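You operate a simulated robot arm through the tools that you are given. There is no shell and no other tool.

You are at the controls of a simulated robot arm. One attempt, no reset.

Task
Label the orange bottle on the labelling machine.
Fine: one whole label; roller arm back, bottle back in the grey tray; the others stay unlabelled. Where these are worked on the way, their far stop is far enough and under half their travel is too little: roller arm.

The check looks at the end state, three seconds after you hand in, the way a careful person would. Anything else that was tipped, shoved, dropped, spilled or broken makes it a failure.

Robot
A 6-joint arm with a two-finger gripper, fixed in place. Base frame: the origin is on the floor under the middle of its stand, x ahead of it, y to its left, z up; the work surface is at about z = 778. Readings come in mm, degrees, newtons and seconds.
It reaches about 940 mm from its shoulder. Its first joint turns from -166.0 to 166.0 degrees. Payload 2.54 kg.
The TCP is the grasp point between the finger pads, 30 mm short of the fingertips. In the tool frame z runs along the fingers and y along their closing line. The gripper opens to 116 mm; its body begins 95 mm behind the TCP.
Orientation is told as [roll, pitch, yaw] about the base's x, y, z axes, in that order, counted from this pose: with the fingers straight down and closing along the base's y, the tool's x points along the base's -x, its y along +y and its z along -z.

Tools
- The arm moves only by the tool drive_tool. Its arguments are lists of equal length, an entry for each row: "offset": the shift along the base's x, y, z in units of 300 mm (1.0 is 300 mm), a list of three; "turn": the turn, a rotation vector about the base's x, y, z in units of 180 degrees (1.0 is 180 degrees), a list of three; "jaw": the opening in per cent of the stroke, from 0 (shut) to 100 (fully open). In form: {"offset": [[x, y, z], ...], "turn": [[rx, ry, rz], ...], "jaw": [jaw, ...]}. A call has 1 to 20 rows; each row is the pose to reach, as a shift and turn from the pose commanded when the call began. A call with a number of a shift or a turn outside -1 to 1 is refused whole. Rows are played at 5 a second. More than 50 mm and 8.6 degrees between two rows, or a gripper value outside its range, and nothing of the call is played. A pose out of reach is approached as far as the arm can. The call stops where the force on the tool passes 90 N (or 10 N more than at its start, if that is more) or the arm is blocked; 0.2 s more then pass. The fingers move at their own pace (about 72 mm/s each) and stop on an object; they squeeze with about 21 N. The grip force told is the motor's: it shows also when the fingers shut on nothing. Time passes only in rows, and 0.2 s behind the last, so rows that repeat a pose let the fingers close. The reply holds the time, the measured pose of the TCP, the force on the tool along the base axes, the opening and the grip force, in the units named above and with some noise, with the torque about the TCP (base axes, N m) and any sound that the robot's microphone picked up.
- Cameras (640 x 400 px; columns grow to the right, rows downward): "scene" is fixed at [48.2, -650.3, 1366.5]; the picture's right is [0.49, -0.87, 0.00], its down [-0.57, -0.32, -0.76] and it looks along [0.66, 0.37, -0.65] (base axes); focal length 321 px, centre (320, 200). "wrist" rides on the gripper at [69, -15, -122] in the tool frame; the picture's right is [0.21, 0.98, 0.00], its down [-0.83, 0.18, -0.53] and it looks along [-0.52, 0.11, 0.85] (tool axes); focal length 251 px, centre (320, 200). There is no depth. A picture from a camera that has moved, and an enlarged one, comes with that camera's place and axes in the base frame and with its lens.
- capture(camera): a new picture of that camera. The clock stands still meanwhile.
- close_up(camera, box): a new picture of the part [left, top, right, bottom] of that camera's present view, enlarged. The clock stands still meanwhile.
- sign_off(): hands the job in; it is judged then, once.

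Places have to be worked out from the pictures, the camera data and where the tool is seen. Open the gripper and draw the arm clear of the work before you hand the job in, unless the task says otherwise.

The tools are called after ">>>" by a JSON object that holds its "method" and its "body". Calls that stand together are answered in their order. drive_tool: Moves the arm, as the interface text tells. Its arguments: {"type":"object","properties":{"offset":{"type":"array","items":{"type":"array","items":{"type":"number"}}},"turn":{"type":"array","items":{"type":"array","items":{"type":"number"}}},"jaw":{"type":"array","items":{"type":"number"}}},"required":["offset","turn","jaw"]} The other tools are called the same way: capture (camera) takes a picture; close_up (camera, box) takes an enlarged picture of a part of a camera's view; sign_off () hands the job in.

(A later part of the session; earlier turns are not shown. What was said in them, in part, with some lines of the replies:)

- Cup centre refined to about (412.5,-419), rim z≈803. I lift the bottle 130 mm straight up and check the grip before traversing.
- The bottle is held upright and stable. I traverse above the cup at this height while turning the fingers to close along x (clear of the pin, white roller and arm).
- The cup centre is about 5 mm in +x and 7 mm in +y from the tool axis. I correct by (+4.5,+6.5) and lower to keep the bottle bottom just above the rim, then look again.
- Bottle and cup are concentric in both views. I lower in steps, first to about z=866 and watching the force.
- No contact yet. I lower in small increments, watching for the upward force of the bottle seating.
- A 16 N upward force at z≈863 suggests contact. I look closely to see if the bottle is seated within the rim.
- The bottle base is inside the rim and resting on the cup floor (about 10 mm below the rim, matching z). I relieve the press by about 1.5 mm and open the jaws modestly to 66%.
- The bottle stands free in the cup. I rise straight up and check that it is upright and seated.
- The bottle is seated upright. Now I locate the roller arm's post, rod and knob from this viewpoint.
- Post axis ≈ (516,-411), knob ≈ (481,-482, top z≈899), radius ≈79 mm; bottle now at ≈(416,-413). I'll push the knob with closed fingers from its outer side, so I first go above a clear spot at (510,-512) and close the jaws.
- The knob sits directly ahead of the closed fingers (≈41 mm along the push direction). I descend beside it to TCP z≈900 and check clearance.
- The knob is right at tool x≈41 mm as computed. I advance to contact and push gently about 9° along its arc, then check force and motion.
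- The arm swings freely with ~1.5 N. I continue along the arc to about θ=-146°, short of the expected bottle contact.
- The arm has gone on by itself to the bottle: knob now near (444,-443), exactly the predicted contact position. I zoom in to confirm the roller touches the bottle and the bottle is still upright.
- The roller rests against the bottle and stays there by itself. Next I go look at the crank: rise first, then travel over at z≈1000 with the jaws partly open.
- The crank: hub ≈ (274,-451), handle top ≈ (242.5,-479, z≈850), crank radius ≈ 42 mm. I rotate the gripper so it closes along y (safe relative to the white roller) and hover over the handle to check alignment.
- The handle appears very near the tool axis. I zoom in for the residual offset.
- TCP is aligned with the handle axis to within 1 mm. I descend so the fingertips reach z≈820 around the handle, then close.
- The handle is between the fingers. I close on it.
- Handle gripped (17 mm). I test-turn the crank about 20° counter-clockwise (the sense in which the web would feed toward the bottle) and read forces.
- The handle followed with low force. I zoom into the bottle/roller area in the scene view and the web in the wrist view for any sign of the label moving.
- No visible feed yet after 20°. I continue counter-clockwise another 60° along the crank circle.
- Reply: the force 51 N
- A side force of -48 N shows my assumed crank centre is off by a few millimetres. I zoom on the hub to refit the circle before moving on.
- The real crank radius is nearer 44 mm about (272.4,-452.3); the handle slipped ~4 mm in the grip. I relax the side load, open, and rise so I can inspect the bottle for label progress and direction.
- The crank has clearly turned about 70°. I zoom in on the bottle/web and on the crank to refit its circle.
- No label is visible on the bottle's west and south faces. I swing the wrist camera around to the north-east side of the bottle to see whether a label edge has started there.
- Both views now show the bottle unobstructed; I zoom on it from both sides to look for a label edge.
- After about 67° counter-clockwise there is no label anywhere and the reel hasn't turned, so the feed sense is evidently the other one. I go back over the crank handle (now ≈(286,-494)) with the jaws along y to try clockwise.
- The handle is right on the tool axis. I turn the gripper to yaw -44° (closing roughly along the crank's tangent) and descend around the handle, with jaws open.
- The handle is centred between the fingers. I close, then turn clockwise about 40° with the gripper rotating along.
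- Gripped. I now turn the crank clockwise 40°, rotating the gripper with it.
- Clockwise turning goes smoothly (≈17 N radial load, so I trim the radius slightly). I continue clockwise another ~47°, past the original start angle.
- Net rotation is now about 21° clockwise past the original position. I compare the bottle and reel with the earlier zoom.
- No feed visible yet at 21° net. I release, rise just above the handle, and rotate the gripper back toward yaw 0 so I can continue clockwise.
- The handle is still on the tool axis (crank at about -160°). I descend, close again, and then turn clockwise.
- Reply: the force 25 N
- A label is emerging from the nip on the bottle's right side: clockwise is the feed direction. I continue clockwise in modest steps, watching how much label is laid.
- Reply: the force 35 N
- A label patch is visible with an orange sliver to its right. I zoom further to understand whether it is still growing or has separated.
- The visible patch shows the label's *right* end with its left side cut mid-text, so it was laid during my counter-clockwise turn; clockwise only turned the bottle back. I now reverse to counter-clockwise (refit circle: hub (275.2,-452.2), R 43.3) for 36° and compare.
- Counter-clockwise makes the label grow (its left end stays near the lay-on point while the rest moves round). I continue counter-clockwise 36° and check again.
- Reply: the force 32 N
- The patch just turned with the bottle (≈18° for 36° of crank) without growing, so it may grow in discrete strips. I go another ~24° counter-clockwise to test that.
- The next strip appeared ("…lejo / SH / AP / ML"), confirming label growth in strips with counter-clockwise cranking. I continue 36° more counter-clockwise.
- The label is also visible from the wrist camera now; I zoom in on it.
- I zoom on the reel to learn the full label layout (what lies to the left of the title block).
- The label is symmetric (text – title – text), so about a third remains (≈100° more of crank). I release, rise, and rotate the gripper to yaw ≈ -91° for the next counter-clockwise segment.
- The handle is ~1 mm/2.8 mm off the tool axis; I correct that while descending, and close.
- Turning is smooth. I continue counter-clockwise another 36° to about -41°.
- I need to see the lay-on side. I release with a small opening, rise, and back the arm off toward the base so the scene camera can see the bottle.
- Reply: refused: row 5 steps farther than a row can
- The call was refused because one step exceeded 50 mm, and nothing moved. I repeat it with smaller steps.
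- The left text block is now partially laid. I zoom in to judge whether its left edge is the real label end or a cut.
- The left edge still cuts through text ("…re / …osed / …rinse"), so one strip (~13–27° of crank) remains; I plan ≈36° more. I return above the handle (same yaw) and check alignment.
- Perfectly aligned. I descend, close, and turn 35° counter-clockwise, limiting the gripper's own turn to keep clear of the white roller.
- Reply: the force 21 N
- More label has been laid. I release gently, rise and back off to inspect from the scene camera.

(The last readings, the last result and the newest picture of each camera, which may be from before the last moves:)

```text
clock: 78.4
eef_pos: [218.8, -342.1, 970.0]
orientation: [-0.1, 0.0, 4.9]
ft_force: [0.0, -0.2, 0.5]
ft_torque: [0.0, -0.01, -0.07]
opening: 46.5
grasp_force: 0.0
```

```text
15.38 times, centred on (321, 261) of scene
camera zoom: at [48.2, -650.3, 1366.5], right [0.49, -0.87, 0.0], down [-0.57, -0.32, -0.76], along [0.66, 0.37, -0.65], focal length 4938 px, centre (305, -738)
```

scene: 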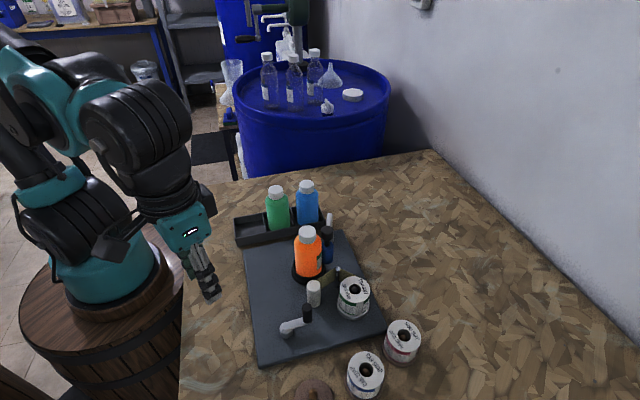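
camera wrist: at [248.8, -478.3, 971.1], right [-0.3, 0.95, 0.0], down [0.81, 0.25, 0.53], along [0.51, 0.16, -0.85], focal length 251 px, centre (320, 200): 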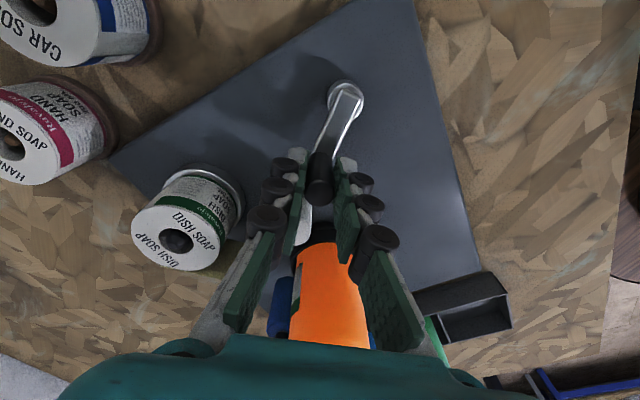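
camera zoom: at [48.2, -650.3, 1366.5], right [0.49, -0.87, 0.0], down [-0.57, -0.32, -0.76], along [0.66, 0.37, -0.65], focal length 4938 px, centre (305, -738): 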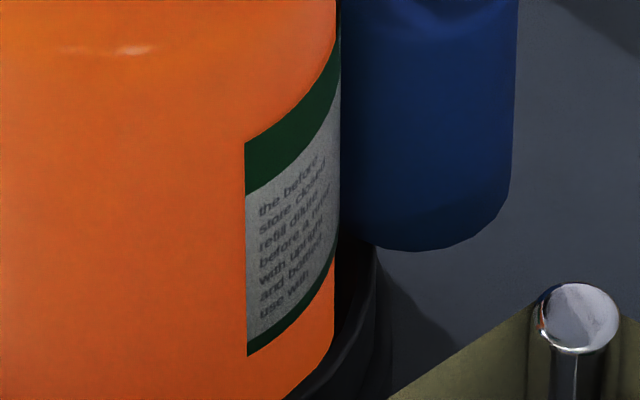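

The label is now complete: text block, title and text block with both margins, no cut text. Next I return the roller arm: I close the fingers and move above the gap between post and bottle, north of the rod.

>>> {"method": "drive_tool", "body": {"offset": [[0.1, -0.02, 0.06], [0.205, -0.043, 0.1], [0.31, -0.066, 0.1], [0.415, -0.089, 0.1], [0.52, -0.112, 0.1], [0.625, -0.135, 0.1], [0.735, -0.158, 0.1], [0.842, -0.1813, 0.1], [0.842, -0.1813, 0.1]], "turn": [[0, 0, -0.045], [0, 0, -0.09], [0, 0, -0.135], [0, 0, -0.18], [0, 0, -0.225], [0, 0, -0.27], [0, 0, -0.316], [0, 0, -0.361], [0, 0, -0.361]], "jaw": [40, 40, 30, 20, 10, 0, 0, 0, 0]}}

>>> {"method": "capture", "body": {"camera": "wrist"}}

>>> {"method": "capture", "body": {"camera": "scene"}}

```text
clock: 80.4
eef_pos: [471.5, -397.6, 1000.0]
orientation: [-0.1, 0.1, -60.2]
ft_force: [0.0, -0.1, 1.1]
ft_torque: [0.01, 0.02, 0.01]
opening: 0.0
grasp_force: 21.1
```

```text
taken
camera wrist: at [424.8, -344.5, 1120.7], right [0.74, 0.67, 0.0], down [0.57, -0.62, 0.53], along [0.36, -0.4, -0.85], focal length 251 px, centre (320, 200)
```

wrist: 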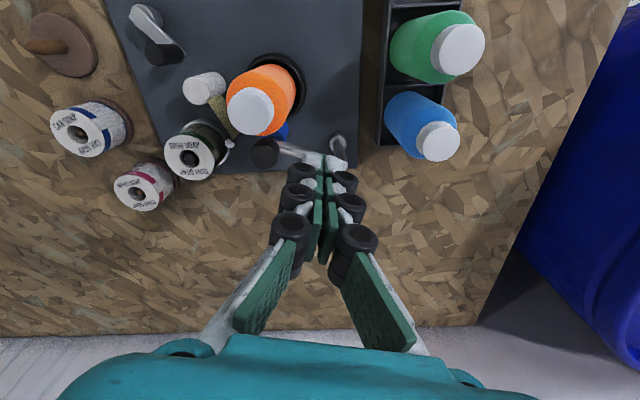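

```text
taken
```

scene: 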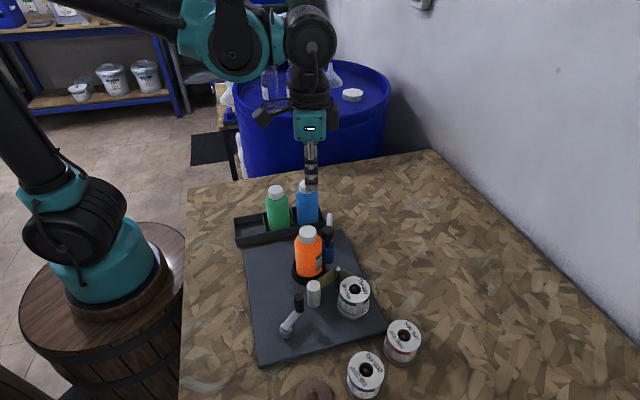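

I zoom in to measure the current rod, post, knob and bottle positions.

>>> {"method": "close_up", "body": {"camera": "wrist", "box": [210, 50, 370, 190]}}

```text
2.86 times, centred on (290, 120) of wrist
camera zoom: at [424.8, -344.5, 1120.7], right [0.74, 0.67, 0.0], down [0.57, -0.62, 0.53], along [0.36, -0.4, -0.85], focal length 718 px, centre (406, 429)
```

zoom: 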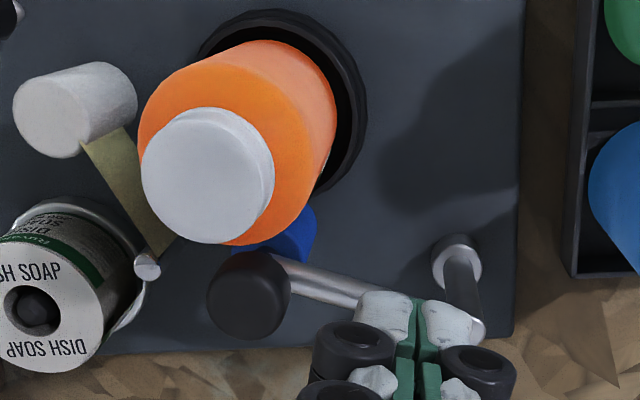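

Geometry confirmed: about 9 mm to the rod and 12 mm to the bottle on either side of the closed fingers. I descend to z≈880 in the gap.

>>> {"method": "drive_tool", "body": {"offset": [[0, 0, -0.12], [0, 0, -0.24], [0, 0, -0.32], [0, 0, -0.37], [0, 0, -0.4], [0, 0, -0.4]], "turn": [[0, 0, 0], [0, 0, 0], [0, 0, 0], [0, 0, 0], [0, 0, 0], [0, 0, 0]], "jaw": [0, 0, 0, 0, 0, 0]}}

>>> {"method": "capture", "body": {"camera": "wrist"}}

>>> {"method": "close_up", "body": {"camera": "scene", "box": [270, 180, 390, 290]}}

```text
clock: 81.8
eef_pos: [471.3, -397.8, 879.5]
orientation: [-0.1, 0.0, -60.0]
ft_force: [-0.2, -0.4, -0.6]
ft_torque: [0.02, -0.02, 0.03]
opening: 0.0
grasp_force: 20.9
```

```text
taken
camera wrist: at [424.4, -345.5, 1000.4], right [0.74, 0.67, 0.0], down [0.57, -0.62, 0.53], along [0.36, -0.4, -0.85], focal length 251 px, centre (320, 200)
```

wrist: 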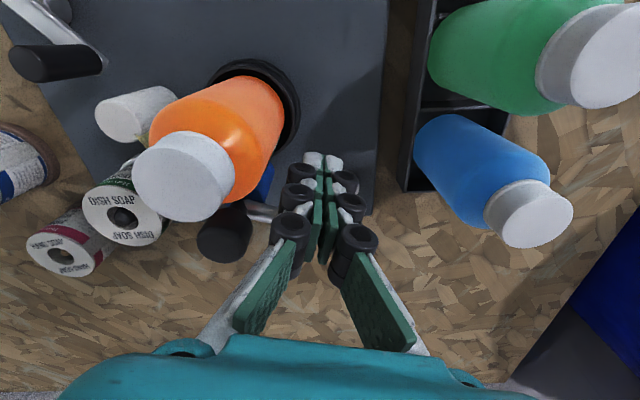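

```text
3.64 times, centred on (330, 235) of scene
camera zoom: at [48.2, -650.3, 1366.5], right [0.49, -0.87, 0.0], down [-0.57, -0.32, -0.76], along [0.66, 0.37, -0.65], focal length 1167 px, centre (284, 73)
```

zoom: 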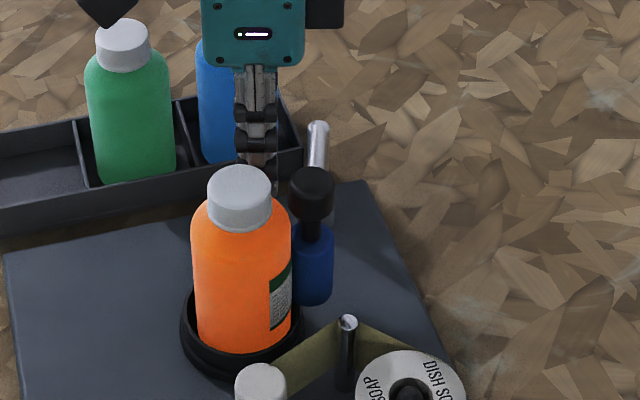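

The fingers are in the gap, clear on all sides. I now push the rod back, moving and turning around the post axis, first by about 24°.

>>> {"method": "drive_tool", "body": {"offset": [[0.0073, -0.0127, 0], [0.0147, -0.0253, 0], [0.0137, -0.0347, 0], [0.0133, -0.044, 0], [0.0137, -0.0533, 0], [0.0147, -0.0627, 0], [0.0163, -0.072, 0], [0.0187, -0.081, 0], [0.0187, -0.081, 0]], "turn": [[0, 0, 0], [0, 0, 0], [0, 0, 0.0222], [0, 0, 0.0444], [0, 0, 0.0667], [0, 0, 0.0889], [0, 0, 0.1111], [0, 0, 0.1333], [0, 0, 0.1333]], "jaw": [0, 0, 0, 0, 0, 0, 0, 0, 0]}}

>>> {"method": "capture", "body": {"camera": "wrist"}}

>>> {"method": "close_up", "body": {"camera": "scene", "box": [270, 180, 390, 290]}}

```text
clock: 83.8
eef_pos: [477.8, -421.6, 879.8]
orientation: [0.0, -0.1, -36.1]
ft_force: [-1.9, 1.0, 0.4]
ft_torque: [0.03, 0.01, -0.02]
opening: 0.0
grasp_force: 20.6
```

```text
taken
camera wrist: at [413.0, -393.8, 1001.1], right [0.4, 0.92, 0.0], down [0.78, -0.34, 0.53], along [0.49, -0.22, -0.85], focal length 251 px, centre (320, 200)
```

wrist: 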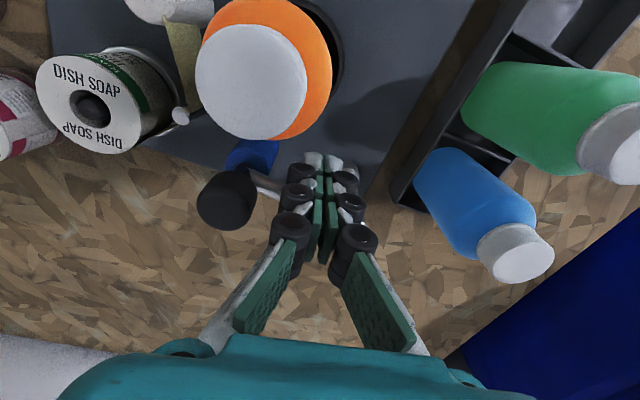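

```text
3.64 times, centred on (330, 235) of scene
camera zoom: at [48.2, -650.3, 1366.5], right [0.49, -0.87, 0.0], down [-0.57, -0.32, -0.76], along [0.66, 0.37, -0.65], focal length 1167 px, centre (284, 73)
```

zoom: 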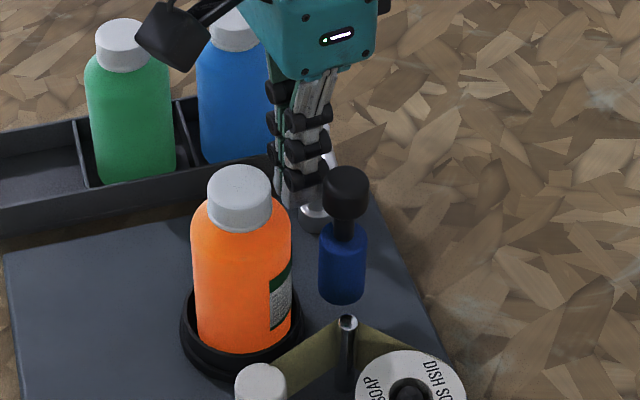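

The arm follows freely and the bottle stays put. I continue the push another 12° toward its rest stop.

>>> {"method": "drive_tool", "body": {"offset": [[0.003, -0.0087, 0], [0.0067, -0.0173, 0], [0.0107, -0.026, 0], [0.0107, -0.026, 0]], "turn": [[0, 0, 0.0222], [0, 0, 0.0444], [0, 0, 0.0667], [0, 0, 0.0667]], "jaw": [0, 0, 0, 0]}}

>>> {"method": "capture", "body": {"camera": "wrist"}}

>>> {"method": "close_up", "body": {"camera": "scene", "box": [270, 180, 390, 290]}}

```text
clock: 84.8
eef_pos: [480.4, -429.5, 879.5]
orientation: [-0.1, 0.1, -24.1]
ft_force: [-1.0, 0.6, -0.1]
ft_torque: [0.01, 0.03, 0.0]
opening: 0.0
grasp_force: 21.1
```

```text
taken
camera wrist: at [411.7, -415.7, 1001.5], right [0.2, 0.98, 0.0], down [0.83, -0.17, 0.53], along [0.52, -0.11, -0.85], focal length 251 px, centre (320, 200)
```

wrist: 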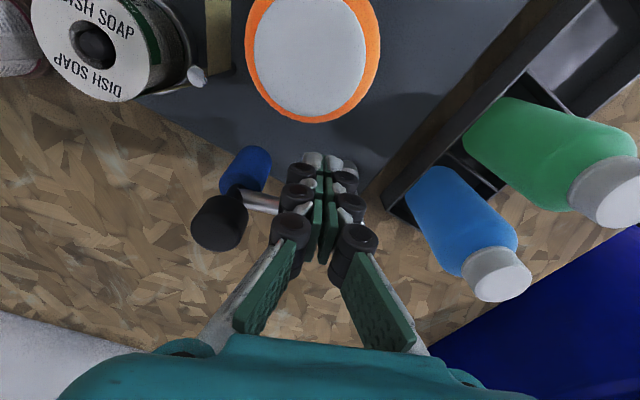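

```text
3.64 times, centred on (330, 235) of scene
camera zoom: at [48.2, -650.3, 1366.5], right [0.49, -0.87, 0.0], down [-0.57, -0.32, -0.76], along [0.66, 0.37, -0.65], focal length 1167 px, centre (284, 73)
```

zoom: 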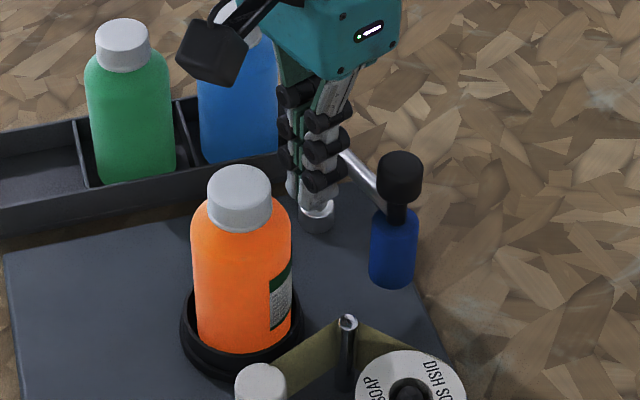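

The knob is essentially at its original place. I nudge a few more degrees gently to make sure it is fully against its rest stop, watching the force.

>>> {"method": "drive_tool", "body": {"offset": [[0.0023, -0.004, 0], [0.0047, -0.008, 0], [0.0047, -0.008, 0]], "turn": [[0, 0, 0.0111], [0, 0, 0.0222], [0, 0, 0.0222]], "jaw": [0, 0, 0]}}

>>> {"method": "close_up", "body": {"camera": "scene", "box": [310, 200, 380, 270]}}

```text
clock: 85.6
eef_pos: [482.4, -432.2, 879.8]
orientation: [0.0, -0.1, -20.0]
ft_force: [-0.4, -0.3, -0.7]
ft_torque: [0.0, 0.05, -0.02]
opening: 0.0
grasp_force: 20.9
```

```text
5.71 times, centred on (345, 235) of scene
camera zoom: at [48.2, -650.3, 1366.5], right [0.49, -0.87, 0.0], down [-0.57, -0.32, -0.76], along [0.66, 0.37, -0.65], focal length 1834 px, centre (177, 0)
```

zoom: 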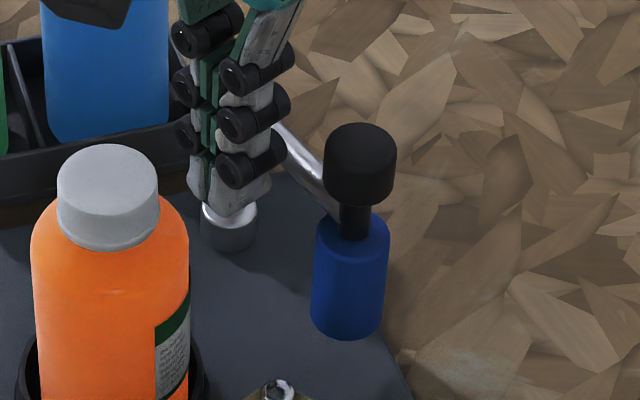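

The roller arm is exactly back at its original rest position (image matches the initial one). I back the fingers off the rod, rise, and move above the bottle with jaws opening along x.

>>> {"method": "drive_tool", "body": {"offset": [[-0.025, 0.009, 0], [-0.025, 0.009, 0.15], [-0.025, 0.009, 0.3], [-0.025, 0.009, 0.4], [-0.048, 0.014, 0.4], [-0.071, 0.019, 0.4], [-0.094, 0.024, 0.4], [-0.117, 0.029, 0.4], [-0.14, 0.034, 0.4], [-0.163, 0.039, 0.4], [-0.186, 0.044, 0.4], [-0.209, 0.049, 0.4], [-0.2307, 0.0517, 0.4], [-0.2307, 0.0517, 0.4]], "turn": [[0, 0, 0], [0, 0, 0], [0, 0, 0], [0, 0, 0], [0, 0, -0.0435], [0, 0, -0.087], [0, 0, -0.1305], [0, 0, -0.174], [0, 0, -0.2175], [0, 0, -0.261], [0, 0, -0.3045], [0, 0, -0.348], [0, 0, -0.389], [0, 0, -0.389]], "jaw": [0, 0, 0, 0, 20, 40, 60, 66, 72, 72, 72, 72, 72, 72]}}

>>> {"method": "capture", "body": {"camera": "wrist"}}

>>> {"method": "close_up", "body": {"camera": "wrist", "box": [260, 60, 400, 180]}}

>>> {"method": "close_up", "body": {"camera": "scene", "box": [260, 180, 390, 300]}}

```text
clock: 88.6
eef_pos: [413.2, -416.2, 999.7]
orientation: [-0.2, 0.0, -90.0]
ft_force: [0.4, -0.5, -0.8]
ft_torque: [-0.01, -0.03, 0.0]
opening: 83.6
grasp_force: 0.1
```

```text
taken
camera wrist: at [397.7, -347.2, 1121.5], right [0.98, 0.21, 0.0], down [0.18, -0.83, 0.53], along [0.11, -0.52, -0.85], focal length 251 px, centre (320, 200)
```

wrist: 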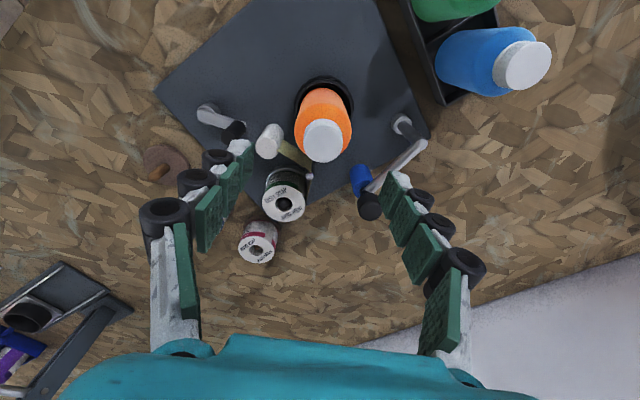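

```text
3.33 times, centred on (330, 120) of wrist
camera zoom: at [397.7, -347.2, 1121.5], right [0.98, 0.21, 0.0], down [0.18, -0.83, 0.53], along [0.11, -0.52, -0.85], focal length 838 px, centre (287, 467)
```

zoom: 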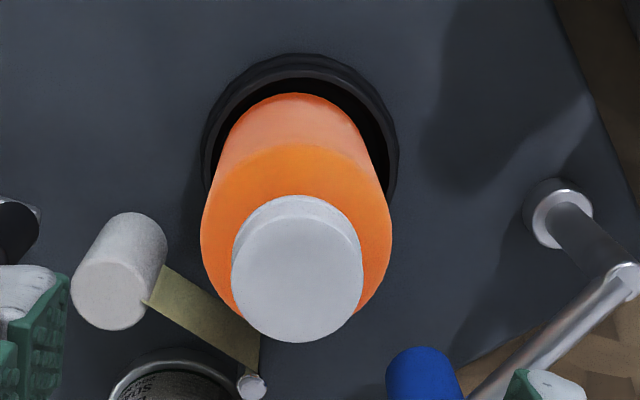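

```text
3.33 times, centred on (325, 240) of scene
camera zoom: at [48.2, -650.3, 1366.5], right [0.49, -0.87, 0.0], down [-0.57, -0.32, -0.76], along [0.66, 0.37, -0.65], focal length 1070 px, centre (303, 67)
```

zoom: 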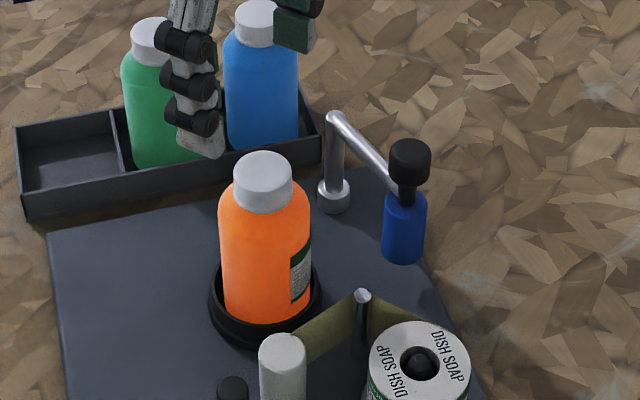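

The bottle sits about (+3,-3) mm from the tool axis. To keep the pads off the fresh label I'll grip high (fingertips ~z 850) with the closing line at yaw -40°, where both contact sides are bare; I turn and shift accordingly.

>>> {"method": "drive_tool", "body": {"offset": [[0.0017, -0.0016, 0], [0.0033, -0.0032, 0], [0.005, -0.0048, 0], [0.0066, -0.0064, 0], [0.0083, -0.008, 0], [0.0097, -0.0093, -0.05], [0.0097, -0.0093, -0.1], [0.0097, -0.0093, -0.1]], "turn": [[0, 0, 0.0463], [0, 0, 0.0926], [0, 0, 0.1389], [0, 0, 0.1852], [0, 0, 0.2315], [0, 0, 0.2778], [0, 0, 0.2778], [0, 0, 0.2778]], "jaw": [72, 72, 72, 72, 72, 72, 72, 72]}}

>>> {"method": "capture", "body": {"camera": "wrist"}}

>>> {"method": "close_up", "body": {"camera": "wrist", "box": [250, 70, 390, 200]}}

```text
clock: 90.4
eef_pos: [415.7, -419.5, 969.1]
orientation: [-0.2, 0.0, -40.0]
ft_force: [0.5, 0.1, 0.2]
ft_torque: [-0.01, 0.01, 0.03]
opening: 83.4
grasp_force: 0.1
```

```text
taken
camera wrist: at [353.5, -386.7, 1090.8], right [0.46, 0.89, 0.0], down [0.75, -0.39, 0.53], along [0.47, -0.25, -0.85], focal length 251 px, centre (320, 200)
```

wrist: 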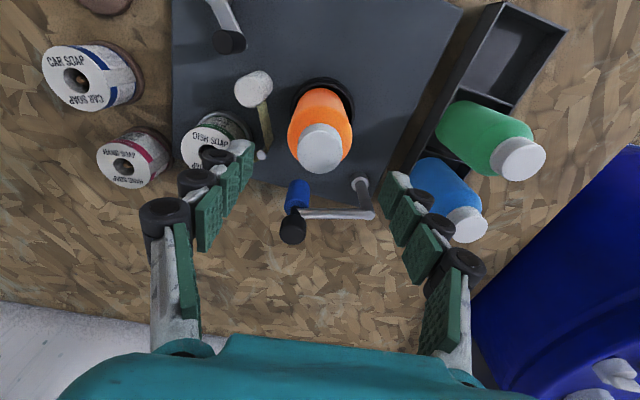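

```text
3.08 times, centred on (320, 135) of wrist
camera zoom: at [353.5, -386.7, 1090.8], right [0.46, 0.89, 0.0], down [0.75, -0.39, 0.53], along [0.47, -0.25, -0.85], focal length 774 px, centre (320, 400)
```

zoom: 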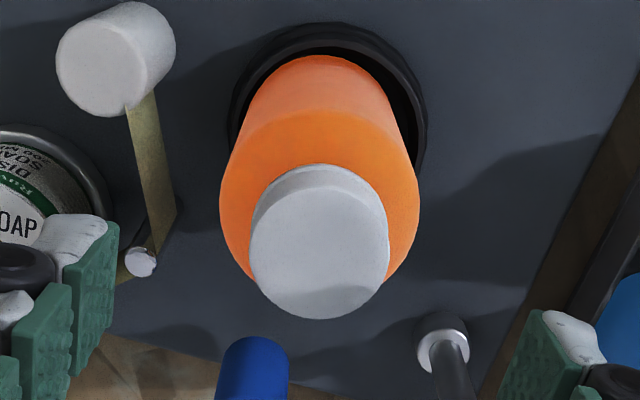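

Aligned within 1 mm. I narrow the jaws to 62%, descend to TCP z≈881 and check before closing.

>>> {"method": "drive_tool", "body": {"offset": [[0, 0, 0], [0, 0, -0.1], [0, 0, -0.2], [0, 0, -0.26], [0, 0, -0.296], [0, 0, -0.296]], "turn": [[0, 0, 0], [0, 0, 0], [0, 0, 0], [0, 0, 0], [0, 0, 0], [0, 0, 0]], "jaw": [62, 62, 62, 62, 62, 62]}}

>>> {"method": "capture", "body": {"camera": "wrist"}}

>>> {"method": "close_up", "body": {"camera": "scene", "box": [260, 180, 390, 300]}}

```text
clock: 91.8
eef_pos: [416.6, -417.8, 879.8]
orientation: [-0.1, -0.1, -40.1]
ft_force: [0.0, 0.1, 0.1]
ft_torque: [-0.02, -0.04, 0.02]
opening: 72.0
grasp_force: 0.1
```

```text
taken
camera wrist: at [354.0, -385.8, 1002.3], right [0.46, 0.89, 0.0], down [0.75, -0.39, 0.53], along [0.47, -0.25, -0.85], focal length 251 px, centre (320, 200)
```

wrist: 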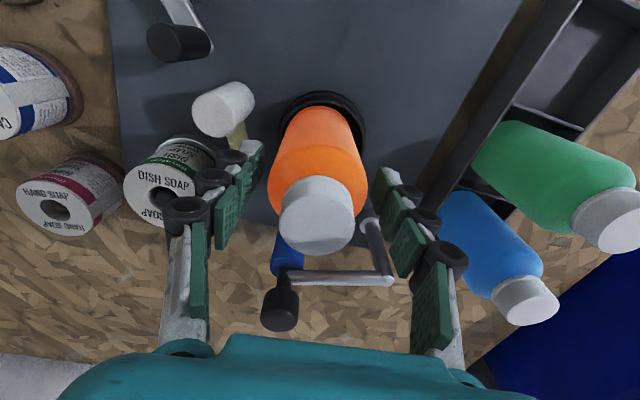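

```text
3.33 times, centred on (325, 240) of scene
camera zoom: at [48.2, -650.3, 1366.5], right [0.49, -0.87, 0.0], down [-0.57, -0.32, -0.76], along [0.66, 0.37, -0.65], focal length 1070 px, centre (303, 67)
```

zoom: 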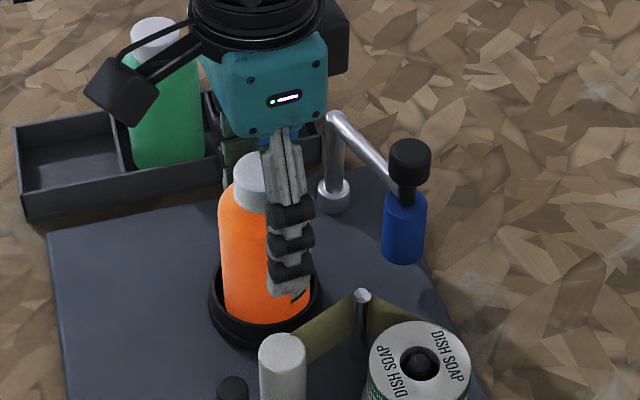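

The bottle is centred between the pads. I close to grip it.

>>> {"method": "drive_tool", "body": {"offset": [[0, 0, 0], [0, 0, 0], [0, 0, 0], [0, 0, 0]], "turn": [[0, 0, 0], [0, 0, 0], [0, 0, 0], [0, 0, 0]], "jaw": [52, 40, 40, 40]}}

>>> {"method": "capture", "body": {"camera": "wrist"}}

```text
clock: 92.8
eef_pos: [417.1, -419.3, 881.9]
orientation: [-0.1, 0.0, -40.1]
ft_force: [-0.9, -2.2, 2.9]
ft_torque: [-0.06, 0.0, 0.02]
opening: 54.7
grasp_force: 21.0
```

```text
taken
camera wrist: at [353.9, -385.9, 1002.5], right [0.46, 0.89, 0.0], down [0.75, -0.39, 0.53], along [0.47, -0.25, -0.85], focal length 251 px, centre (320, 200)
```

wrist: 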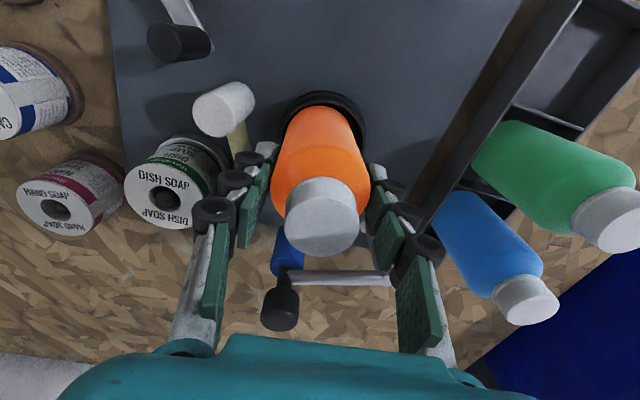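

Gripped (54.7 mm). I zoom in to check how the bottle sits in the grip, then lift.

>>> {"method": "close_up", "body": {"camera": "wrist", "box": [260, 90, 390, 270]}}

>>> {"method": "drive_tool", "body": {"offset": [[0, 0, 0.04], [0, 0, 0.12], [0, 0, 0.24], [0, 0, 0.38], [0, 0, 0.42], [0, 0, 0.42]], "turn": [[0, 0, 0], [0, 0, 0], [0, 0, 0], [0, 0, 0], [0, 0, 0], [0, 0, 0]], "jaw": [40, 40, 40, 40, 40, 40]}}

>>> {"method": "capture", "body": {"camera": "wrist"}}

>>> {"method": "capture", "body": {"camera": "scene"}}

```text
2.22 times, centred on (325, 180) of wrist
camera zoom: at [353.9, -385.9, 1002.5], right [0.46, 0.89, 0.0], down [0.75, -0.39, 0.53], along [0.47, -0.25, -0.85], focal length 559 px, centre (309, 244)
```

zoom: 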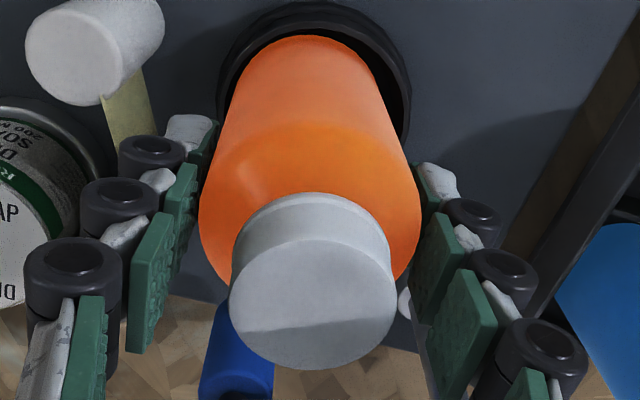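

```text
clock: 94.2
eef_pos: [416.0, -420.6, 1006.7]
orientation: [-0.1, 0.0, -40.0]
ft_force: [-0.1, 0.2, -3.0]
ft_torque: [-0.03, -0.01, -0.03]
opening: 54.8
grasp_force: 21.2
```

```text
taken
camera wrist: at [353.9, -387.1, 1127.9], right [0.46, 0.89, 0.0], down [0.75, -0.39, 0.53], along [0.47, -0.25, -0.85], focal length 251 px, centre (320, 200)
```

wrist: 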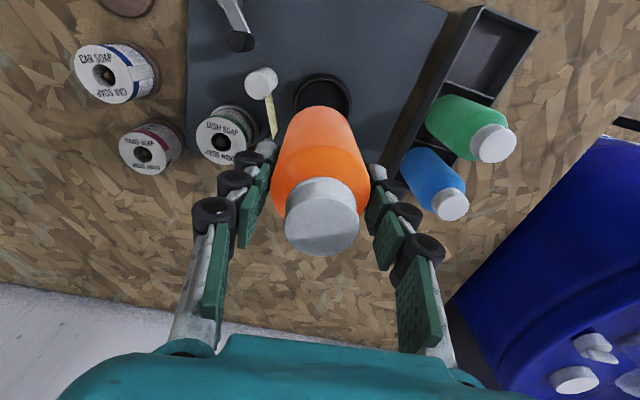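

```text
taken
```

scene: 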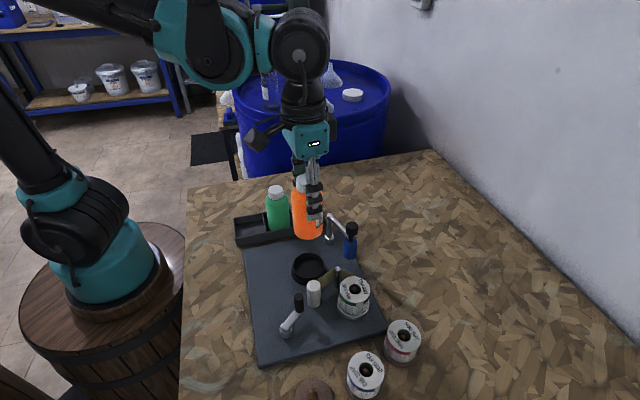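

The labelled bottle is lifted securely. I carry it at z≈1005 over the empty tray slot at (452,-220).

>>> {"method": "drive_tool", "body": {"offset": [[0.019, 0.1, 0], [0.039, 0.22, 0], [0.059, 0.335, 0], [0.079, 0.45, 0], [0.099, 0.565, 0], [0.1158, 0.6632, 0], [0.1158, 0.6632, 0]], "turn": [[0, 0, -0.005], [0, 0, -0.01], [0, 0, -0.015], [0, 0, -0.02], [0, 0, -0.025], [0, 0, -0.0278], [0, 0, -0.0278]], "jaw": [40, 40, 40, 40, 40, 40, 40]}}

>>> {"method": "capture", "body": {"camera": "wrist"}}

>>> {"method": "capture", "body": {"camera": "scene"}}

```text
clock: 95.8
eef_pos: [451.7, -219.4, 1005.2]
orientation: [-0.2, 0.0, -45.1]
ft_force: [1.3, -0.7, -1.3]
ft_torque: [-0.01, -0.03, -0.01]
opening: 54.8
grasp_force: 21.2
```

```text
taken
camera wrist: at [391.6, -181.7, 1128.1], right [0.54, 0.84, 0.0], down [0.71, -0.46, 0.53], along [0.45, -0.29, -0.85], focal length 251 px, centre (320, 200)
```

wrist: 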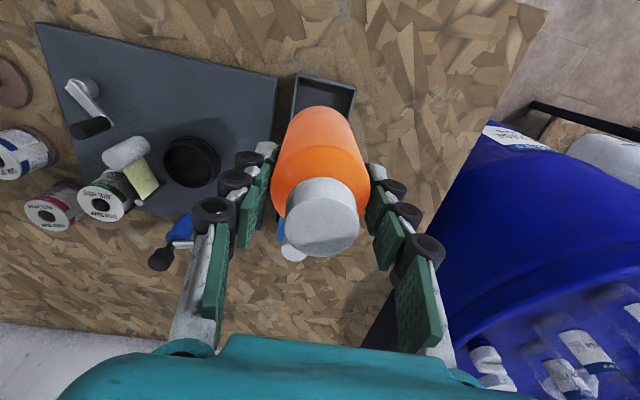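

```text
taken
```

scene: 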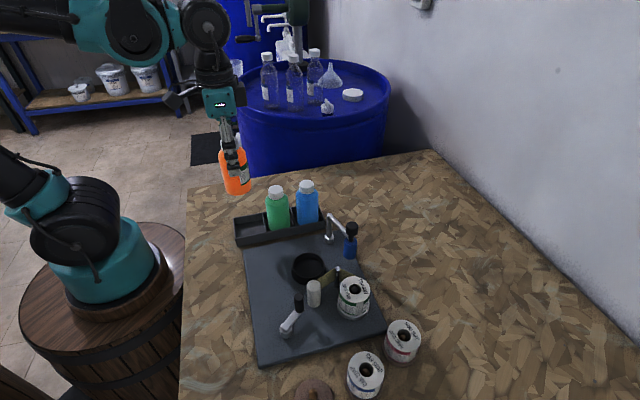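

I zoom in on the slot below the bottle to check lateral alignment before lowering.

>>> {"method": "close_up", "body": {"camera": "wrist", "box": [260, 50, 390, 150]}}

>>> {"method": "close_up", "body": {"camera": "scene", "box": [210, 130, 330, 250]}}

```text
4.00 times, centred on (325, 100) of wrist
camera zoom: at [391.6, -181.7, 1128.1], right [0.54, 0.84, 0.0], down [0.71, -0.46, 0.53], along [0.45, -0.29, -0.85], focal length 1006 px, centre (300, 600)
```

zoom: 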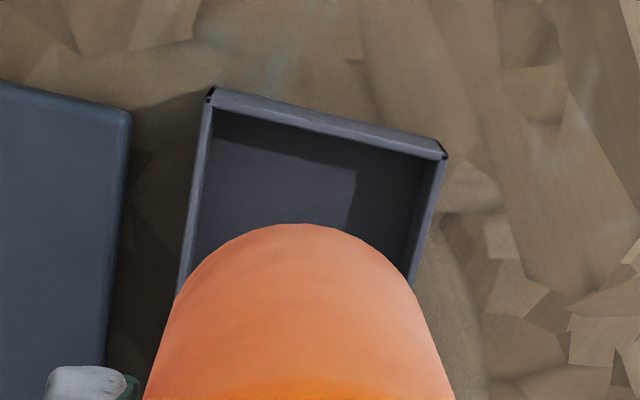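

```text
3.33 times, centred on (270, 190) of scene
camera zoom: at [48.2, -650.3, 1366.5], right [0.49, -0.87, 0.0], down [-0.57, -0.32, -0.76], along [0.66, 0.37, -0.65], focal length 1070 px, centre (487, 233)
```

zoom: 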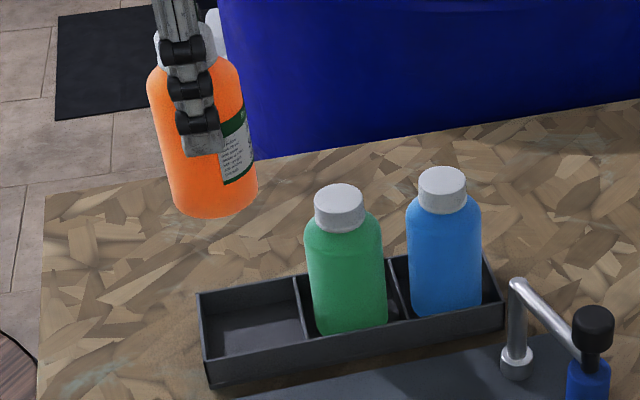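

The bottle is centred over the slot. I lower it to just above the tray floor.

>>> {"method": "drive_tool", "body": {"offset": [[0, 0, -0.13], [0, 0, -0.26], [0, 0, -0.35], [0, 0, -0.41], [0, 0, -0.4413], [0, 0, -0.4413]], "turn": [[0, 0, 0], [0, 0, 0], [0, 0, 0], [0, 0, 0], [0, 0, 0], [0, 0, 0]], "jaw": [40, 40, 40, 40, 40, 40]}}

>>> {"method": "close_up", "body": {"camera": "scene", "box": [210, 150, 350, 270]}}

>>> {"method": "capture", "body": {"camera": "wrist"}}

```text
clock: 97.2
eef_pos: [450.5, -219.1, 874.9]
orientation: [-0.1, 0.1, -45.0]
ft_force: [-0.2, 0.6, -2.7]
ft_torque: [0.0, 0.01, 0.01]
opening: 54.7
grasp_force: 21.5
```

```text
3.33 times, centred on (280, 210) of scene
camera zoom: at [48.2, -650.3, 1366.5], right [0.49, -0.87, 0.0], down [-0.57, -0.32, -0.76], along [0.66, 0.37, -0.65], focal length 1070 px, centre (453, 167)
```

zoom: 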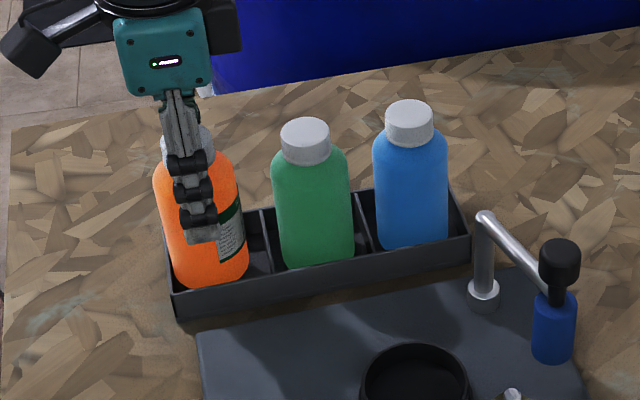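

```text
taken
camera wrist: at [391.4, -181.7, 996.6], right [0.54, 0.84, 0.0], down [0.71, -0.46, 0.53], along [0.45, -0.29, -0.85], focal length 251 px, centre (320, 200)
```

wrist: 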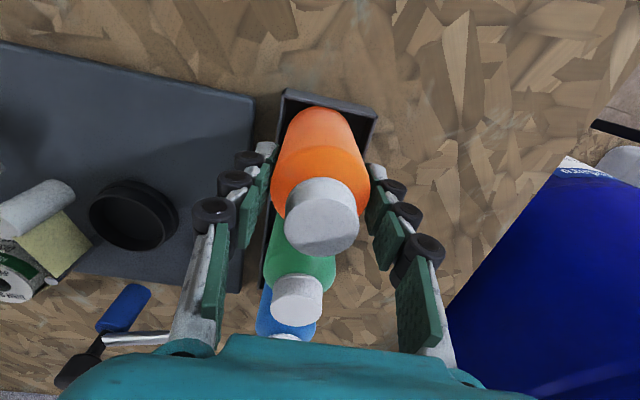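

The bottle is inside its slot. I lower in small steps to feel the floor.

>>> {"method": "drive_tool", "body": {"offset": [[0, 0, -0.01], [0, 0, -0.02], [0, 0, -0.0267], [0, 0, -0.0267]], "turn": [[0, 0, 0], [0, 0, 0], [0, 0, 0], [0, 0, 0]], "jaw": [40, 40, 40, 40]}}

```text
clock: 98.2
eef_pos: [449.5, -219.9, 866.3]
orientation: [-0.1, -0.1, -45.0]
ft_force: [-0.7, 0.2, -2.5]
ft_torque: [0.01, -0.01, 0.04]
opening: 54.9
grasp_force: 21.1
```

No contact yet; I lower another couple of millimetres.

>>> {"method": "drive_tool", "body": {"offset": [[0, 0, -0.004], [0, 0, -0.008], [0, 0, -0.008]], "turn": [[0, 0, 0], [0, 0, 0], [0, 0, 0]], "jaw": [40, 40, 40]}}

```text
clock: 99.0
eef_pos: [450.3, -221.8, 863.8]
orientation: [0.0, -0.1, -45.0]
ft_force: [0.0, 0.3, -2.1]
ft_torque: [-0.01, 0.0, -0.02]
opening: 54.5
grasp_force: 20.5
```

>>> {"method": "drive_tool", "body": {"offset": [[0, 0, -0.004], [0, 0, -0.008], [0, 0, -0.008]], "turn": [[0, 0, 0], [0, 0, 0], [0, 0, 0]], "jaw": [40, 40, 40]}}

>>> {"method": "close_up", "body": {"camera": "scene", "box": [225, 180, 295, 250]}}

```text
clock: 99.8
eef_pos: [449.9, -220.1, 862.0]
orientation: [-0.2, 0.0, -45.2]
ft_force: [-3.0, -6.1, 14.0]
ft_torque: [-0.19, 0.06, -0.02]
opening: 54.8
grasp_force: 21.5
```

```text
5.71 times, centred on (260, 215) of scene
camera zoom: at [48.2, -650.3, 1366.5], right [0.49, -0.87, 0.0], down [-0.57, -0.32, -0.76], along [0.66, 0.37, -0.65], focal length 1834 px, centre (663, 114)
```

zoom: 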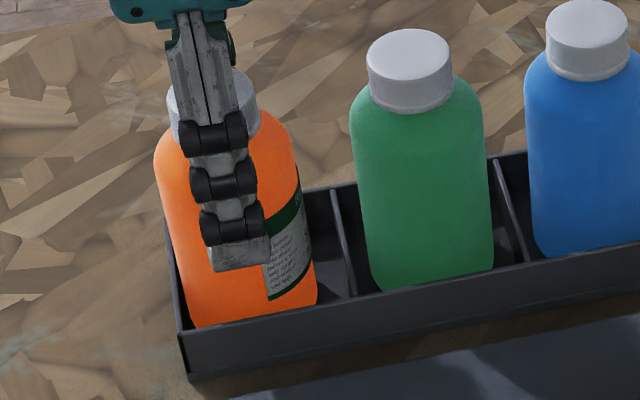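

Contact at z≈862 with 14 N: the bottle stands on the tray floor. I relieve slightly and open the jaws.

>>> {"method": "drive_tool", "body": {"offset": [[0, 0, 0.004], [0, 0, 0.004], [0, 0, 0.004], [0, 0, 0.004], [0, 0, 0.004], [0, 0, 0.004]], "turn": [[0, 0, 0], [0, 0, 0], [0, 0, 0], [0, 0, 0], [0, 0, 0], [0, 0, 0]], "jaw": [40, 50, 58, 66, 75, 80]}}

>>> {"method": "capture", "body": {"camera": "wrist"}}

>>> {"method": "close_up", "body": {"camera": "scene", "box": [210, 150, 350, 270]}}

```text
clock: 101.2
eef_pos: [450.3, -219.8, 862.7]
orientation: [-0.1, 0.0, -45.1]
ft_force: [-0.5, -0.6, -0.1]
ft_torque: [0.02, -0.01, 0.01]
opening: 92.9
grasp_force: 0.1
```

```text
taken
camera wrist: at [391.4, -182.3, 984.7], right [0.54, 0.84, 0.0], down [0.71, -0.46, 0.53], along [0.45, -0.29, -0.85], focal length 251 px, centre (320, 200)
```

wrist: 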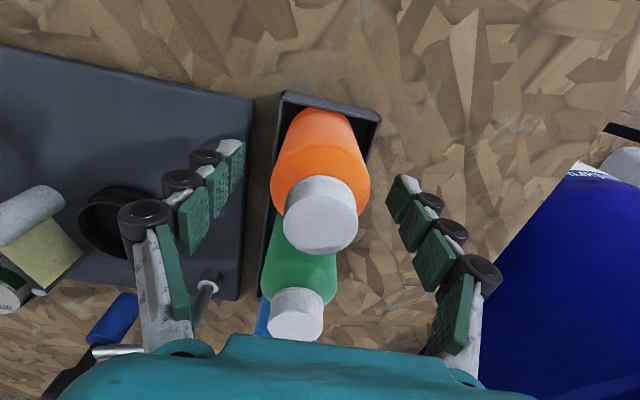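

```text
3.33 times, centred on (280, 210) of scene
camera zoom: at [48.2, -650.3, 1366.5], right [0.49, -0.87, 0.0], down [-0.57, -0.32, -0.76], along [0.66, 0.37, -0.65], focal length 1070 px, centre (453, 167)
```

zoom: 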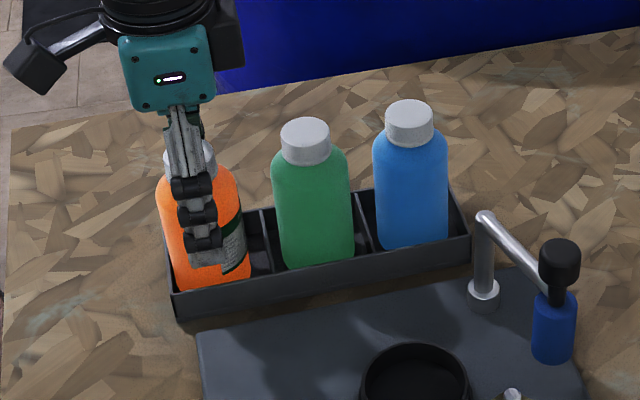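

The bottle stands free and upright in its slot. I rise straight up and withdraw, opening fully.

>>> {"method": "drive_tool", "body": {"offset": [[0, 0, 0.08], [0, 0, 0.2], [0, 0, 0.35], [0, 0, 0.5], [0, 0, 0.65], [-0.1, 0.05, 0.7], [-0.2, 0.1, 0.72], [-0.3, 0.15, 0.72], [-0.4, 0.2, 0.72], [-0.4, 0.2, 0.72]], "turn": [[0, 0, 0], [0, 0, 0], [0, 0, 0], [0, 0, 0], [0, 0, 0], [0, 0, 0], [0, 0, 0], [0, 0, 0], [0, 0, 0], [0, 0, 0]], "jaw": [80, 80, 80, 90, 100, 100, 100, 100, 100, 100]}}

>>> {"method": "capture", "body": {"camera": "scene"}}

>>> {"method": "close_up", "body": {"camera": "scene", "box": [220, 170, 380, 290]}}

>>> {"method": "close_up", "body": {"camera": "scene", "box": [240, 250, 440, 400]}}

```text
clock: 103.4
eef_pos: [330.0, -161.0, 1077.3]
orientation: [-0.2, -0.1, -45.2]
ft_force: [0.3, -0.4, 0.3]
ft_torque: [0.03, 0.0, -0.02]
opening: 115.9
grasp_force: 0.0
```

```text
taken
```

scene: 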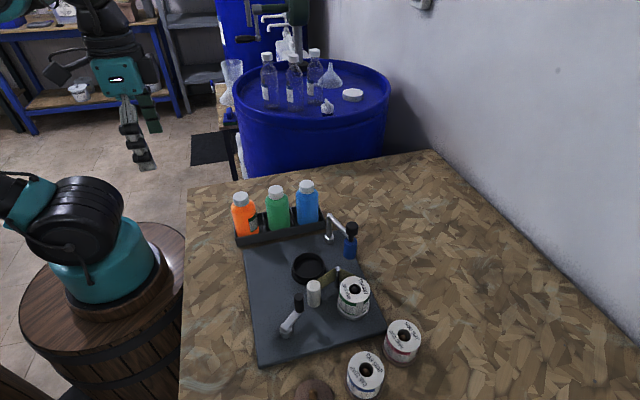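

```text
3.33 times, centred on (300, 230) of scene
camera zoom: at [48.2, -650.3, 1366.5], right [0.49, -0.87, 0.0], down [-0.57, -0.32, -0.76], along [0.66, 0.37, -0.65], focal length 1070 px, centre (387, 100)
```

zoom: 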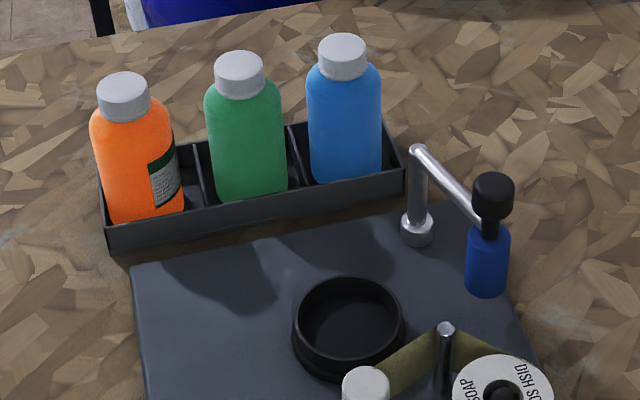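

```text
2.67 times, centred on (340, 325) of scene
camera zoom: at [48.2, -650.3, 1366.5], right [0.49, -0.87, 0.0], down [-0.57, -0.32, -0.76], along [0.66, 0.37, -0.65], focal length 856 px, centre (267, -133)
```

zoom: 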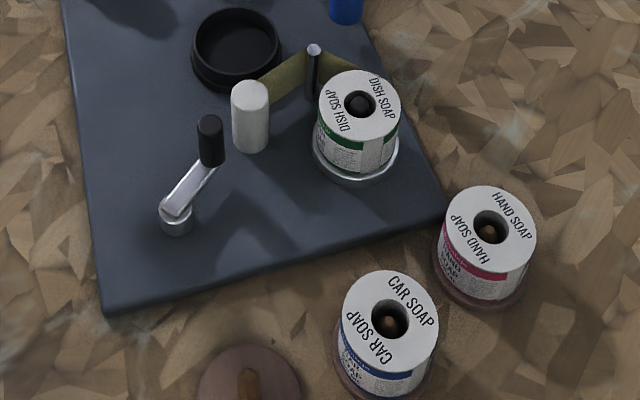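

Everything looks in place. I take a closer look at the orange bottle in its slot (upright, label intact) and at the other bottles.

>>> {"method": "close_up", "body": {"camera": "scene", "box": [225, 180, 295, 250]}}

>>> {"method": "capture", "body": {"camera": "wrist"}}

```text
5.71 times, centred on (260, 215) of scene
camera zoom: at [48.2, -650.3, 1366.5], right [0.49, -0.87, 0.0], down [-0.57, -0.32, -0.76], along [0.66, 0.37, -0.65], focal length 1834 px, centre (663, 114)
```

zoom: 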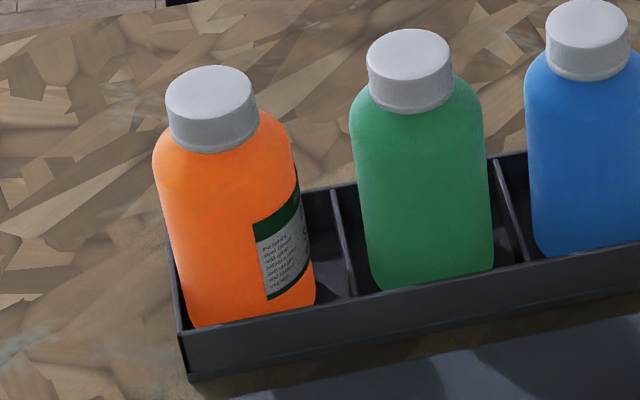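

```text
taken
camera wrist: at [270.7, -122.8, 1199.5], right [0.54, 0.84, 0.0], down [0.71, -0.46, 0.53], along [0.45, -0.29, -0.85], focal length 251 px, centre (320, 200)
```

wrist: 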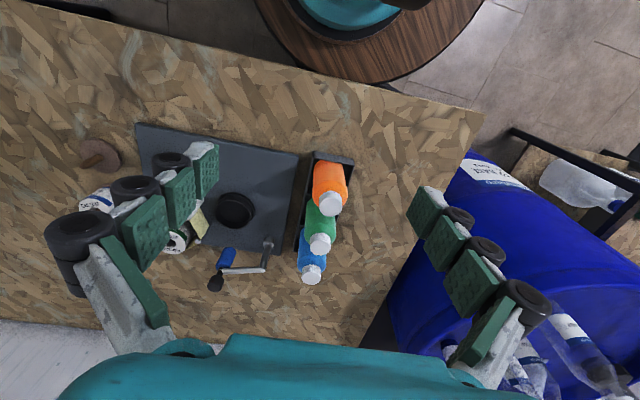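

The orange bottle is upright with the label complete on the visible side. As a careful check I view its other side with the wrist camera from the north-east, staying well above the caps.

>>> {"method": "drive_tool", "body": {"offset": [[0.046, -0.01, 0], [0.092, -0.02, 0], [0.138, -0.03, 0], [0.185, -0.04, 0], [0.231, -0.05, 0], [0.277, -0.06, 0], [0.323, -0.07, 0], [0.369, -0.08, 0], [0.416, -0.09, -0.05], [0.462, -0.1, -0.15], [0.508, -0.11, -0.27], [0.508, -0.11, -0.3]], "turn": [[0, 0, -0.0455], [0, 0, -0.091], [0, 0, -0.1365], [0, 0, -0.182], [0, 0, -0.2275], [0, 0, -0.273], [0, 0, -0.3185], [0, 0, -0.364], [0, 0, -0.4095], [0, 0, -0.455], [0, 0, -0.5], [0, 0, -0.5]], "jaw": [100, 100, 100, 100, 100, 100, 100, 100, 100, 100, 100, 100]}}

>>> {"method": "capture", "body": {"camera": "wrist"}}

>>> {"method": "close_up", "body": {"camera": "wrist", "box": [250, 90, 400, 240]}}

```text
clock: 106.0
eef_pos: [482.9, -193.5, 989.3]
orientation: [-0.1, -0.1, -135.0]
ft_force: [0.2, -0.2, 0.0]
ft_torque: [-0.01, -0.02, 0.0]
opening: 116.0
grasp_force: 0.1
```

```text
taken
camera wrist: at [521.8, -134.5, 1110.5], right [0.84, -0.54, 0.0], down [-0.46, -0.71, 0.53], along [-0.29, -0.45, -0.85], focal length 251 px, centre (320, 200)
```

wrist: 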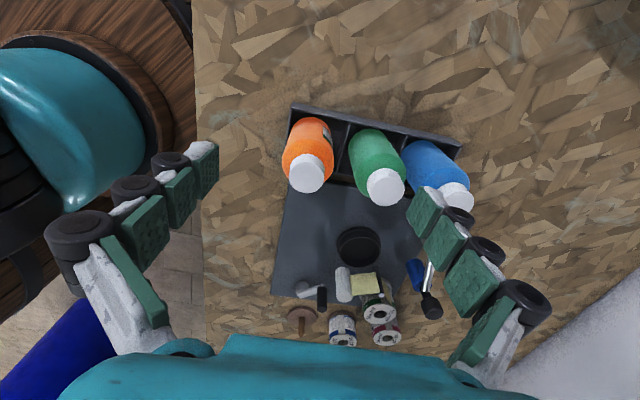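

```text
2.67 times, centred on (325, 165) of wrist
camera zoom: at [521.8, -134.5, 1110.5], right [0.84, -0.54, 0.0], down [-0.46, -0.71, 0.53], along [-0.29, -0.45, -0.85], focal length 670 px, centre (307, 293)
```

zoom: 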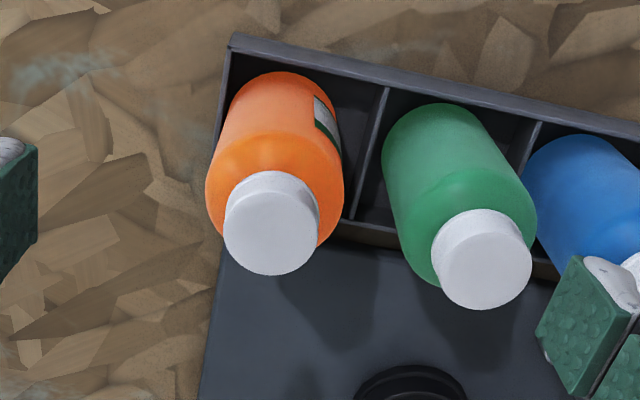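

The label's other end is also clean, and there is only one label; the other bottles are bare. I rise and withdraw the open gripper clear of the work.

>>> {"method": "drive_tool", "body": {"offset": [[0, 0, 0.15], [0, 0, 0.3], [-0.12, 0.03, 0.35], [-0.25, 0.06, 0.38], [-0.38, 0.09, 0.4], [-0.5, 0.11, 0.4], [-0.5, 0.11, 0.4], [-0.5, 0.11, 0.4]], "turn": [[0, 0, 0], [0, 0, 0.03], [0, 0, 0.07], [0, 0, 0.11], [0, 0, 0.15], [0, 0, 0.19], [0, 0, 0.19], [0, 0, 0.19]], "jaw": [100, 100, 100, 100, 100, 100, 100, 100]}}

>>> {"method": "capture", "body": {"camera": "scene"}}

>>> {"method": "close_up", "body": {"camera": "scene", "box": [220, 170, 380, 290]}}

```text
clock: 107.8
eef_pos: [331.5, -160.9, 1107.5]
orientation: [-0.1, -0.1, -100.8]
ft_force: [0.5, 0.3, -0.3]
ft_torque: [0.04, 0.01, -0.02]
opening: 116.3
grasp_force: 0.0
```

```text
taken
```

scene: 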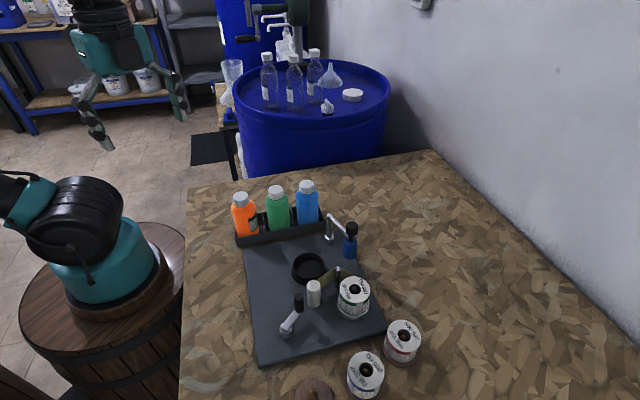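

```text
3.33 times, centred on (300, 230) of scene
camera zoom: at [48.2, -650.3, 1366.5], right [0.49, -0.87, 0.0], down [-0.57, -0.32, -0.76], along [0.66, 0.37, -0.65], focal length 1070 px, centre (387, 100)
```

zoom: 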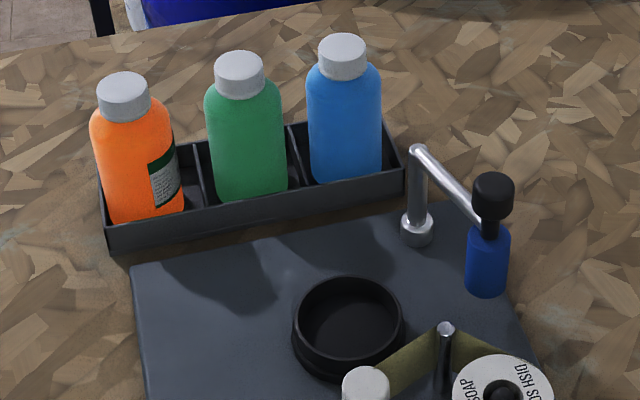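

The final view shows the orange bottle upright in its tray slot with one whole label. The roller arm is back at rest, the other bottles are bare, nothing else has been disturbed, and the open gripper is clear, so I hand in.

>>> {"method": "sign_off", "body": {}}

```text
The job is handed in.
```

The orange bottle is labelled and back upright in its slot in the grey tray, and I have handed the job in. I have no result from the check yet.

- **Label:** it carries one complete DISH SOAP label, from the reel already mounted on the machine. I checked both label ends, and no text was cut off.
- **Crank:** it feeds labels counter-clockwise. I turned it clockwise partway through while finding that out. The label was only partly laid at that point; it finished cleanly once I went back to counter-clockwise.
- **Roller arm:** I swung it in against the bottle for the labelling. It is now back at its original rest position.
- **Everything else:** the green and blue bottles are unlabelled and were not touched. Nothing tipped or fell. The crank handle now rests at a different angle from where it started.

The gripper is open and the arm is clear of the work.
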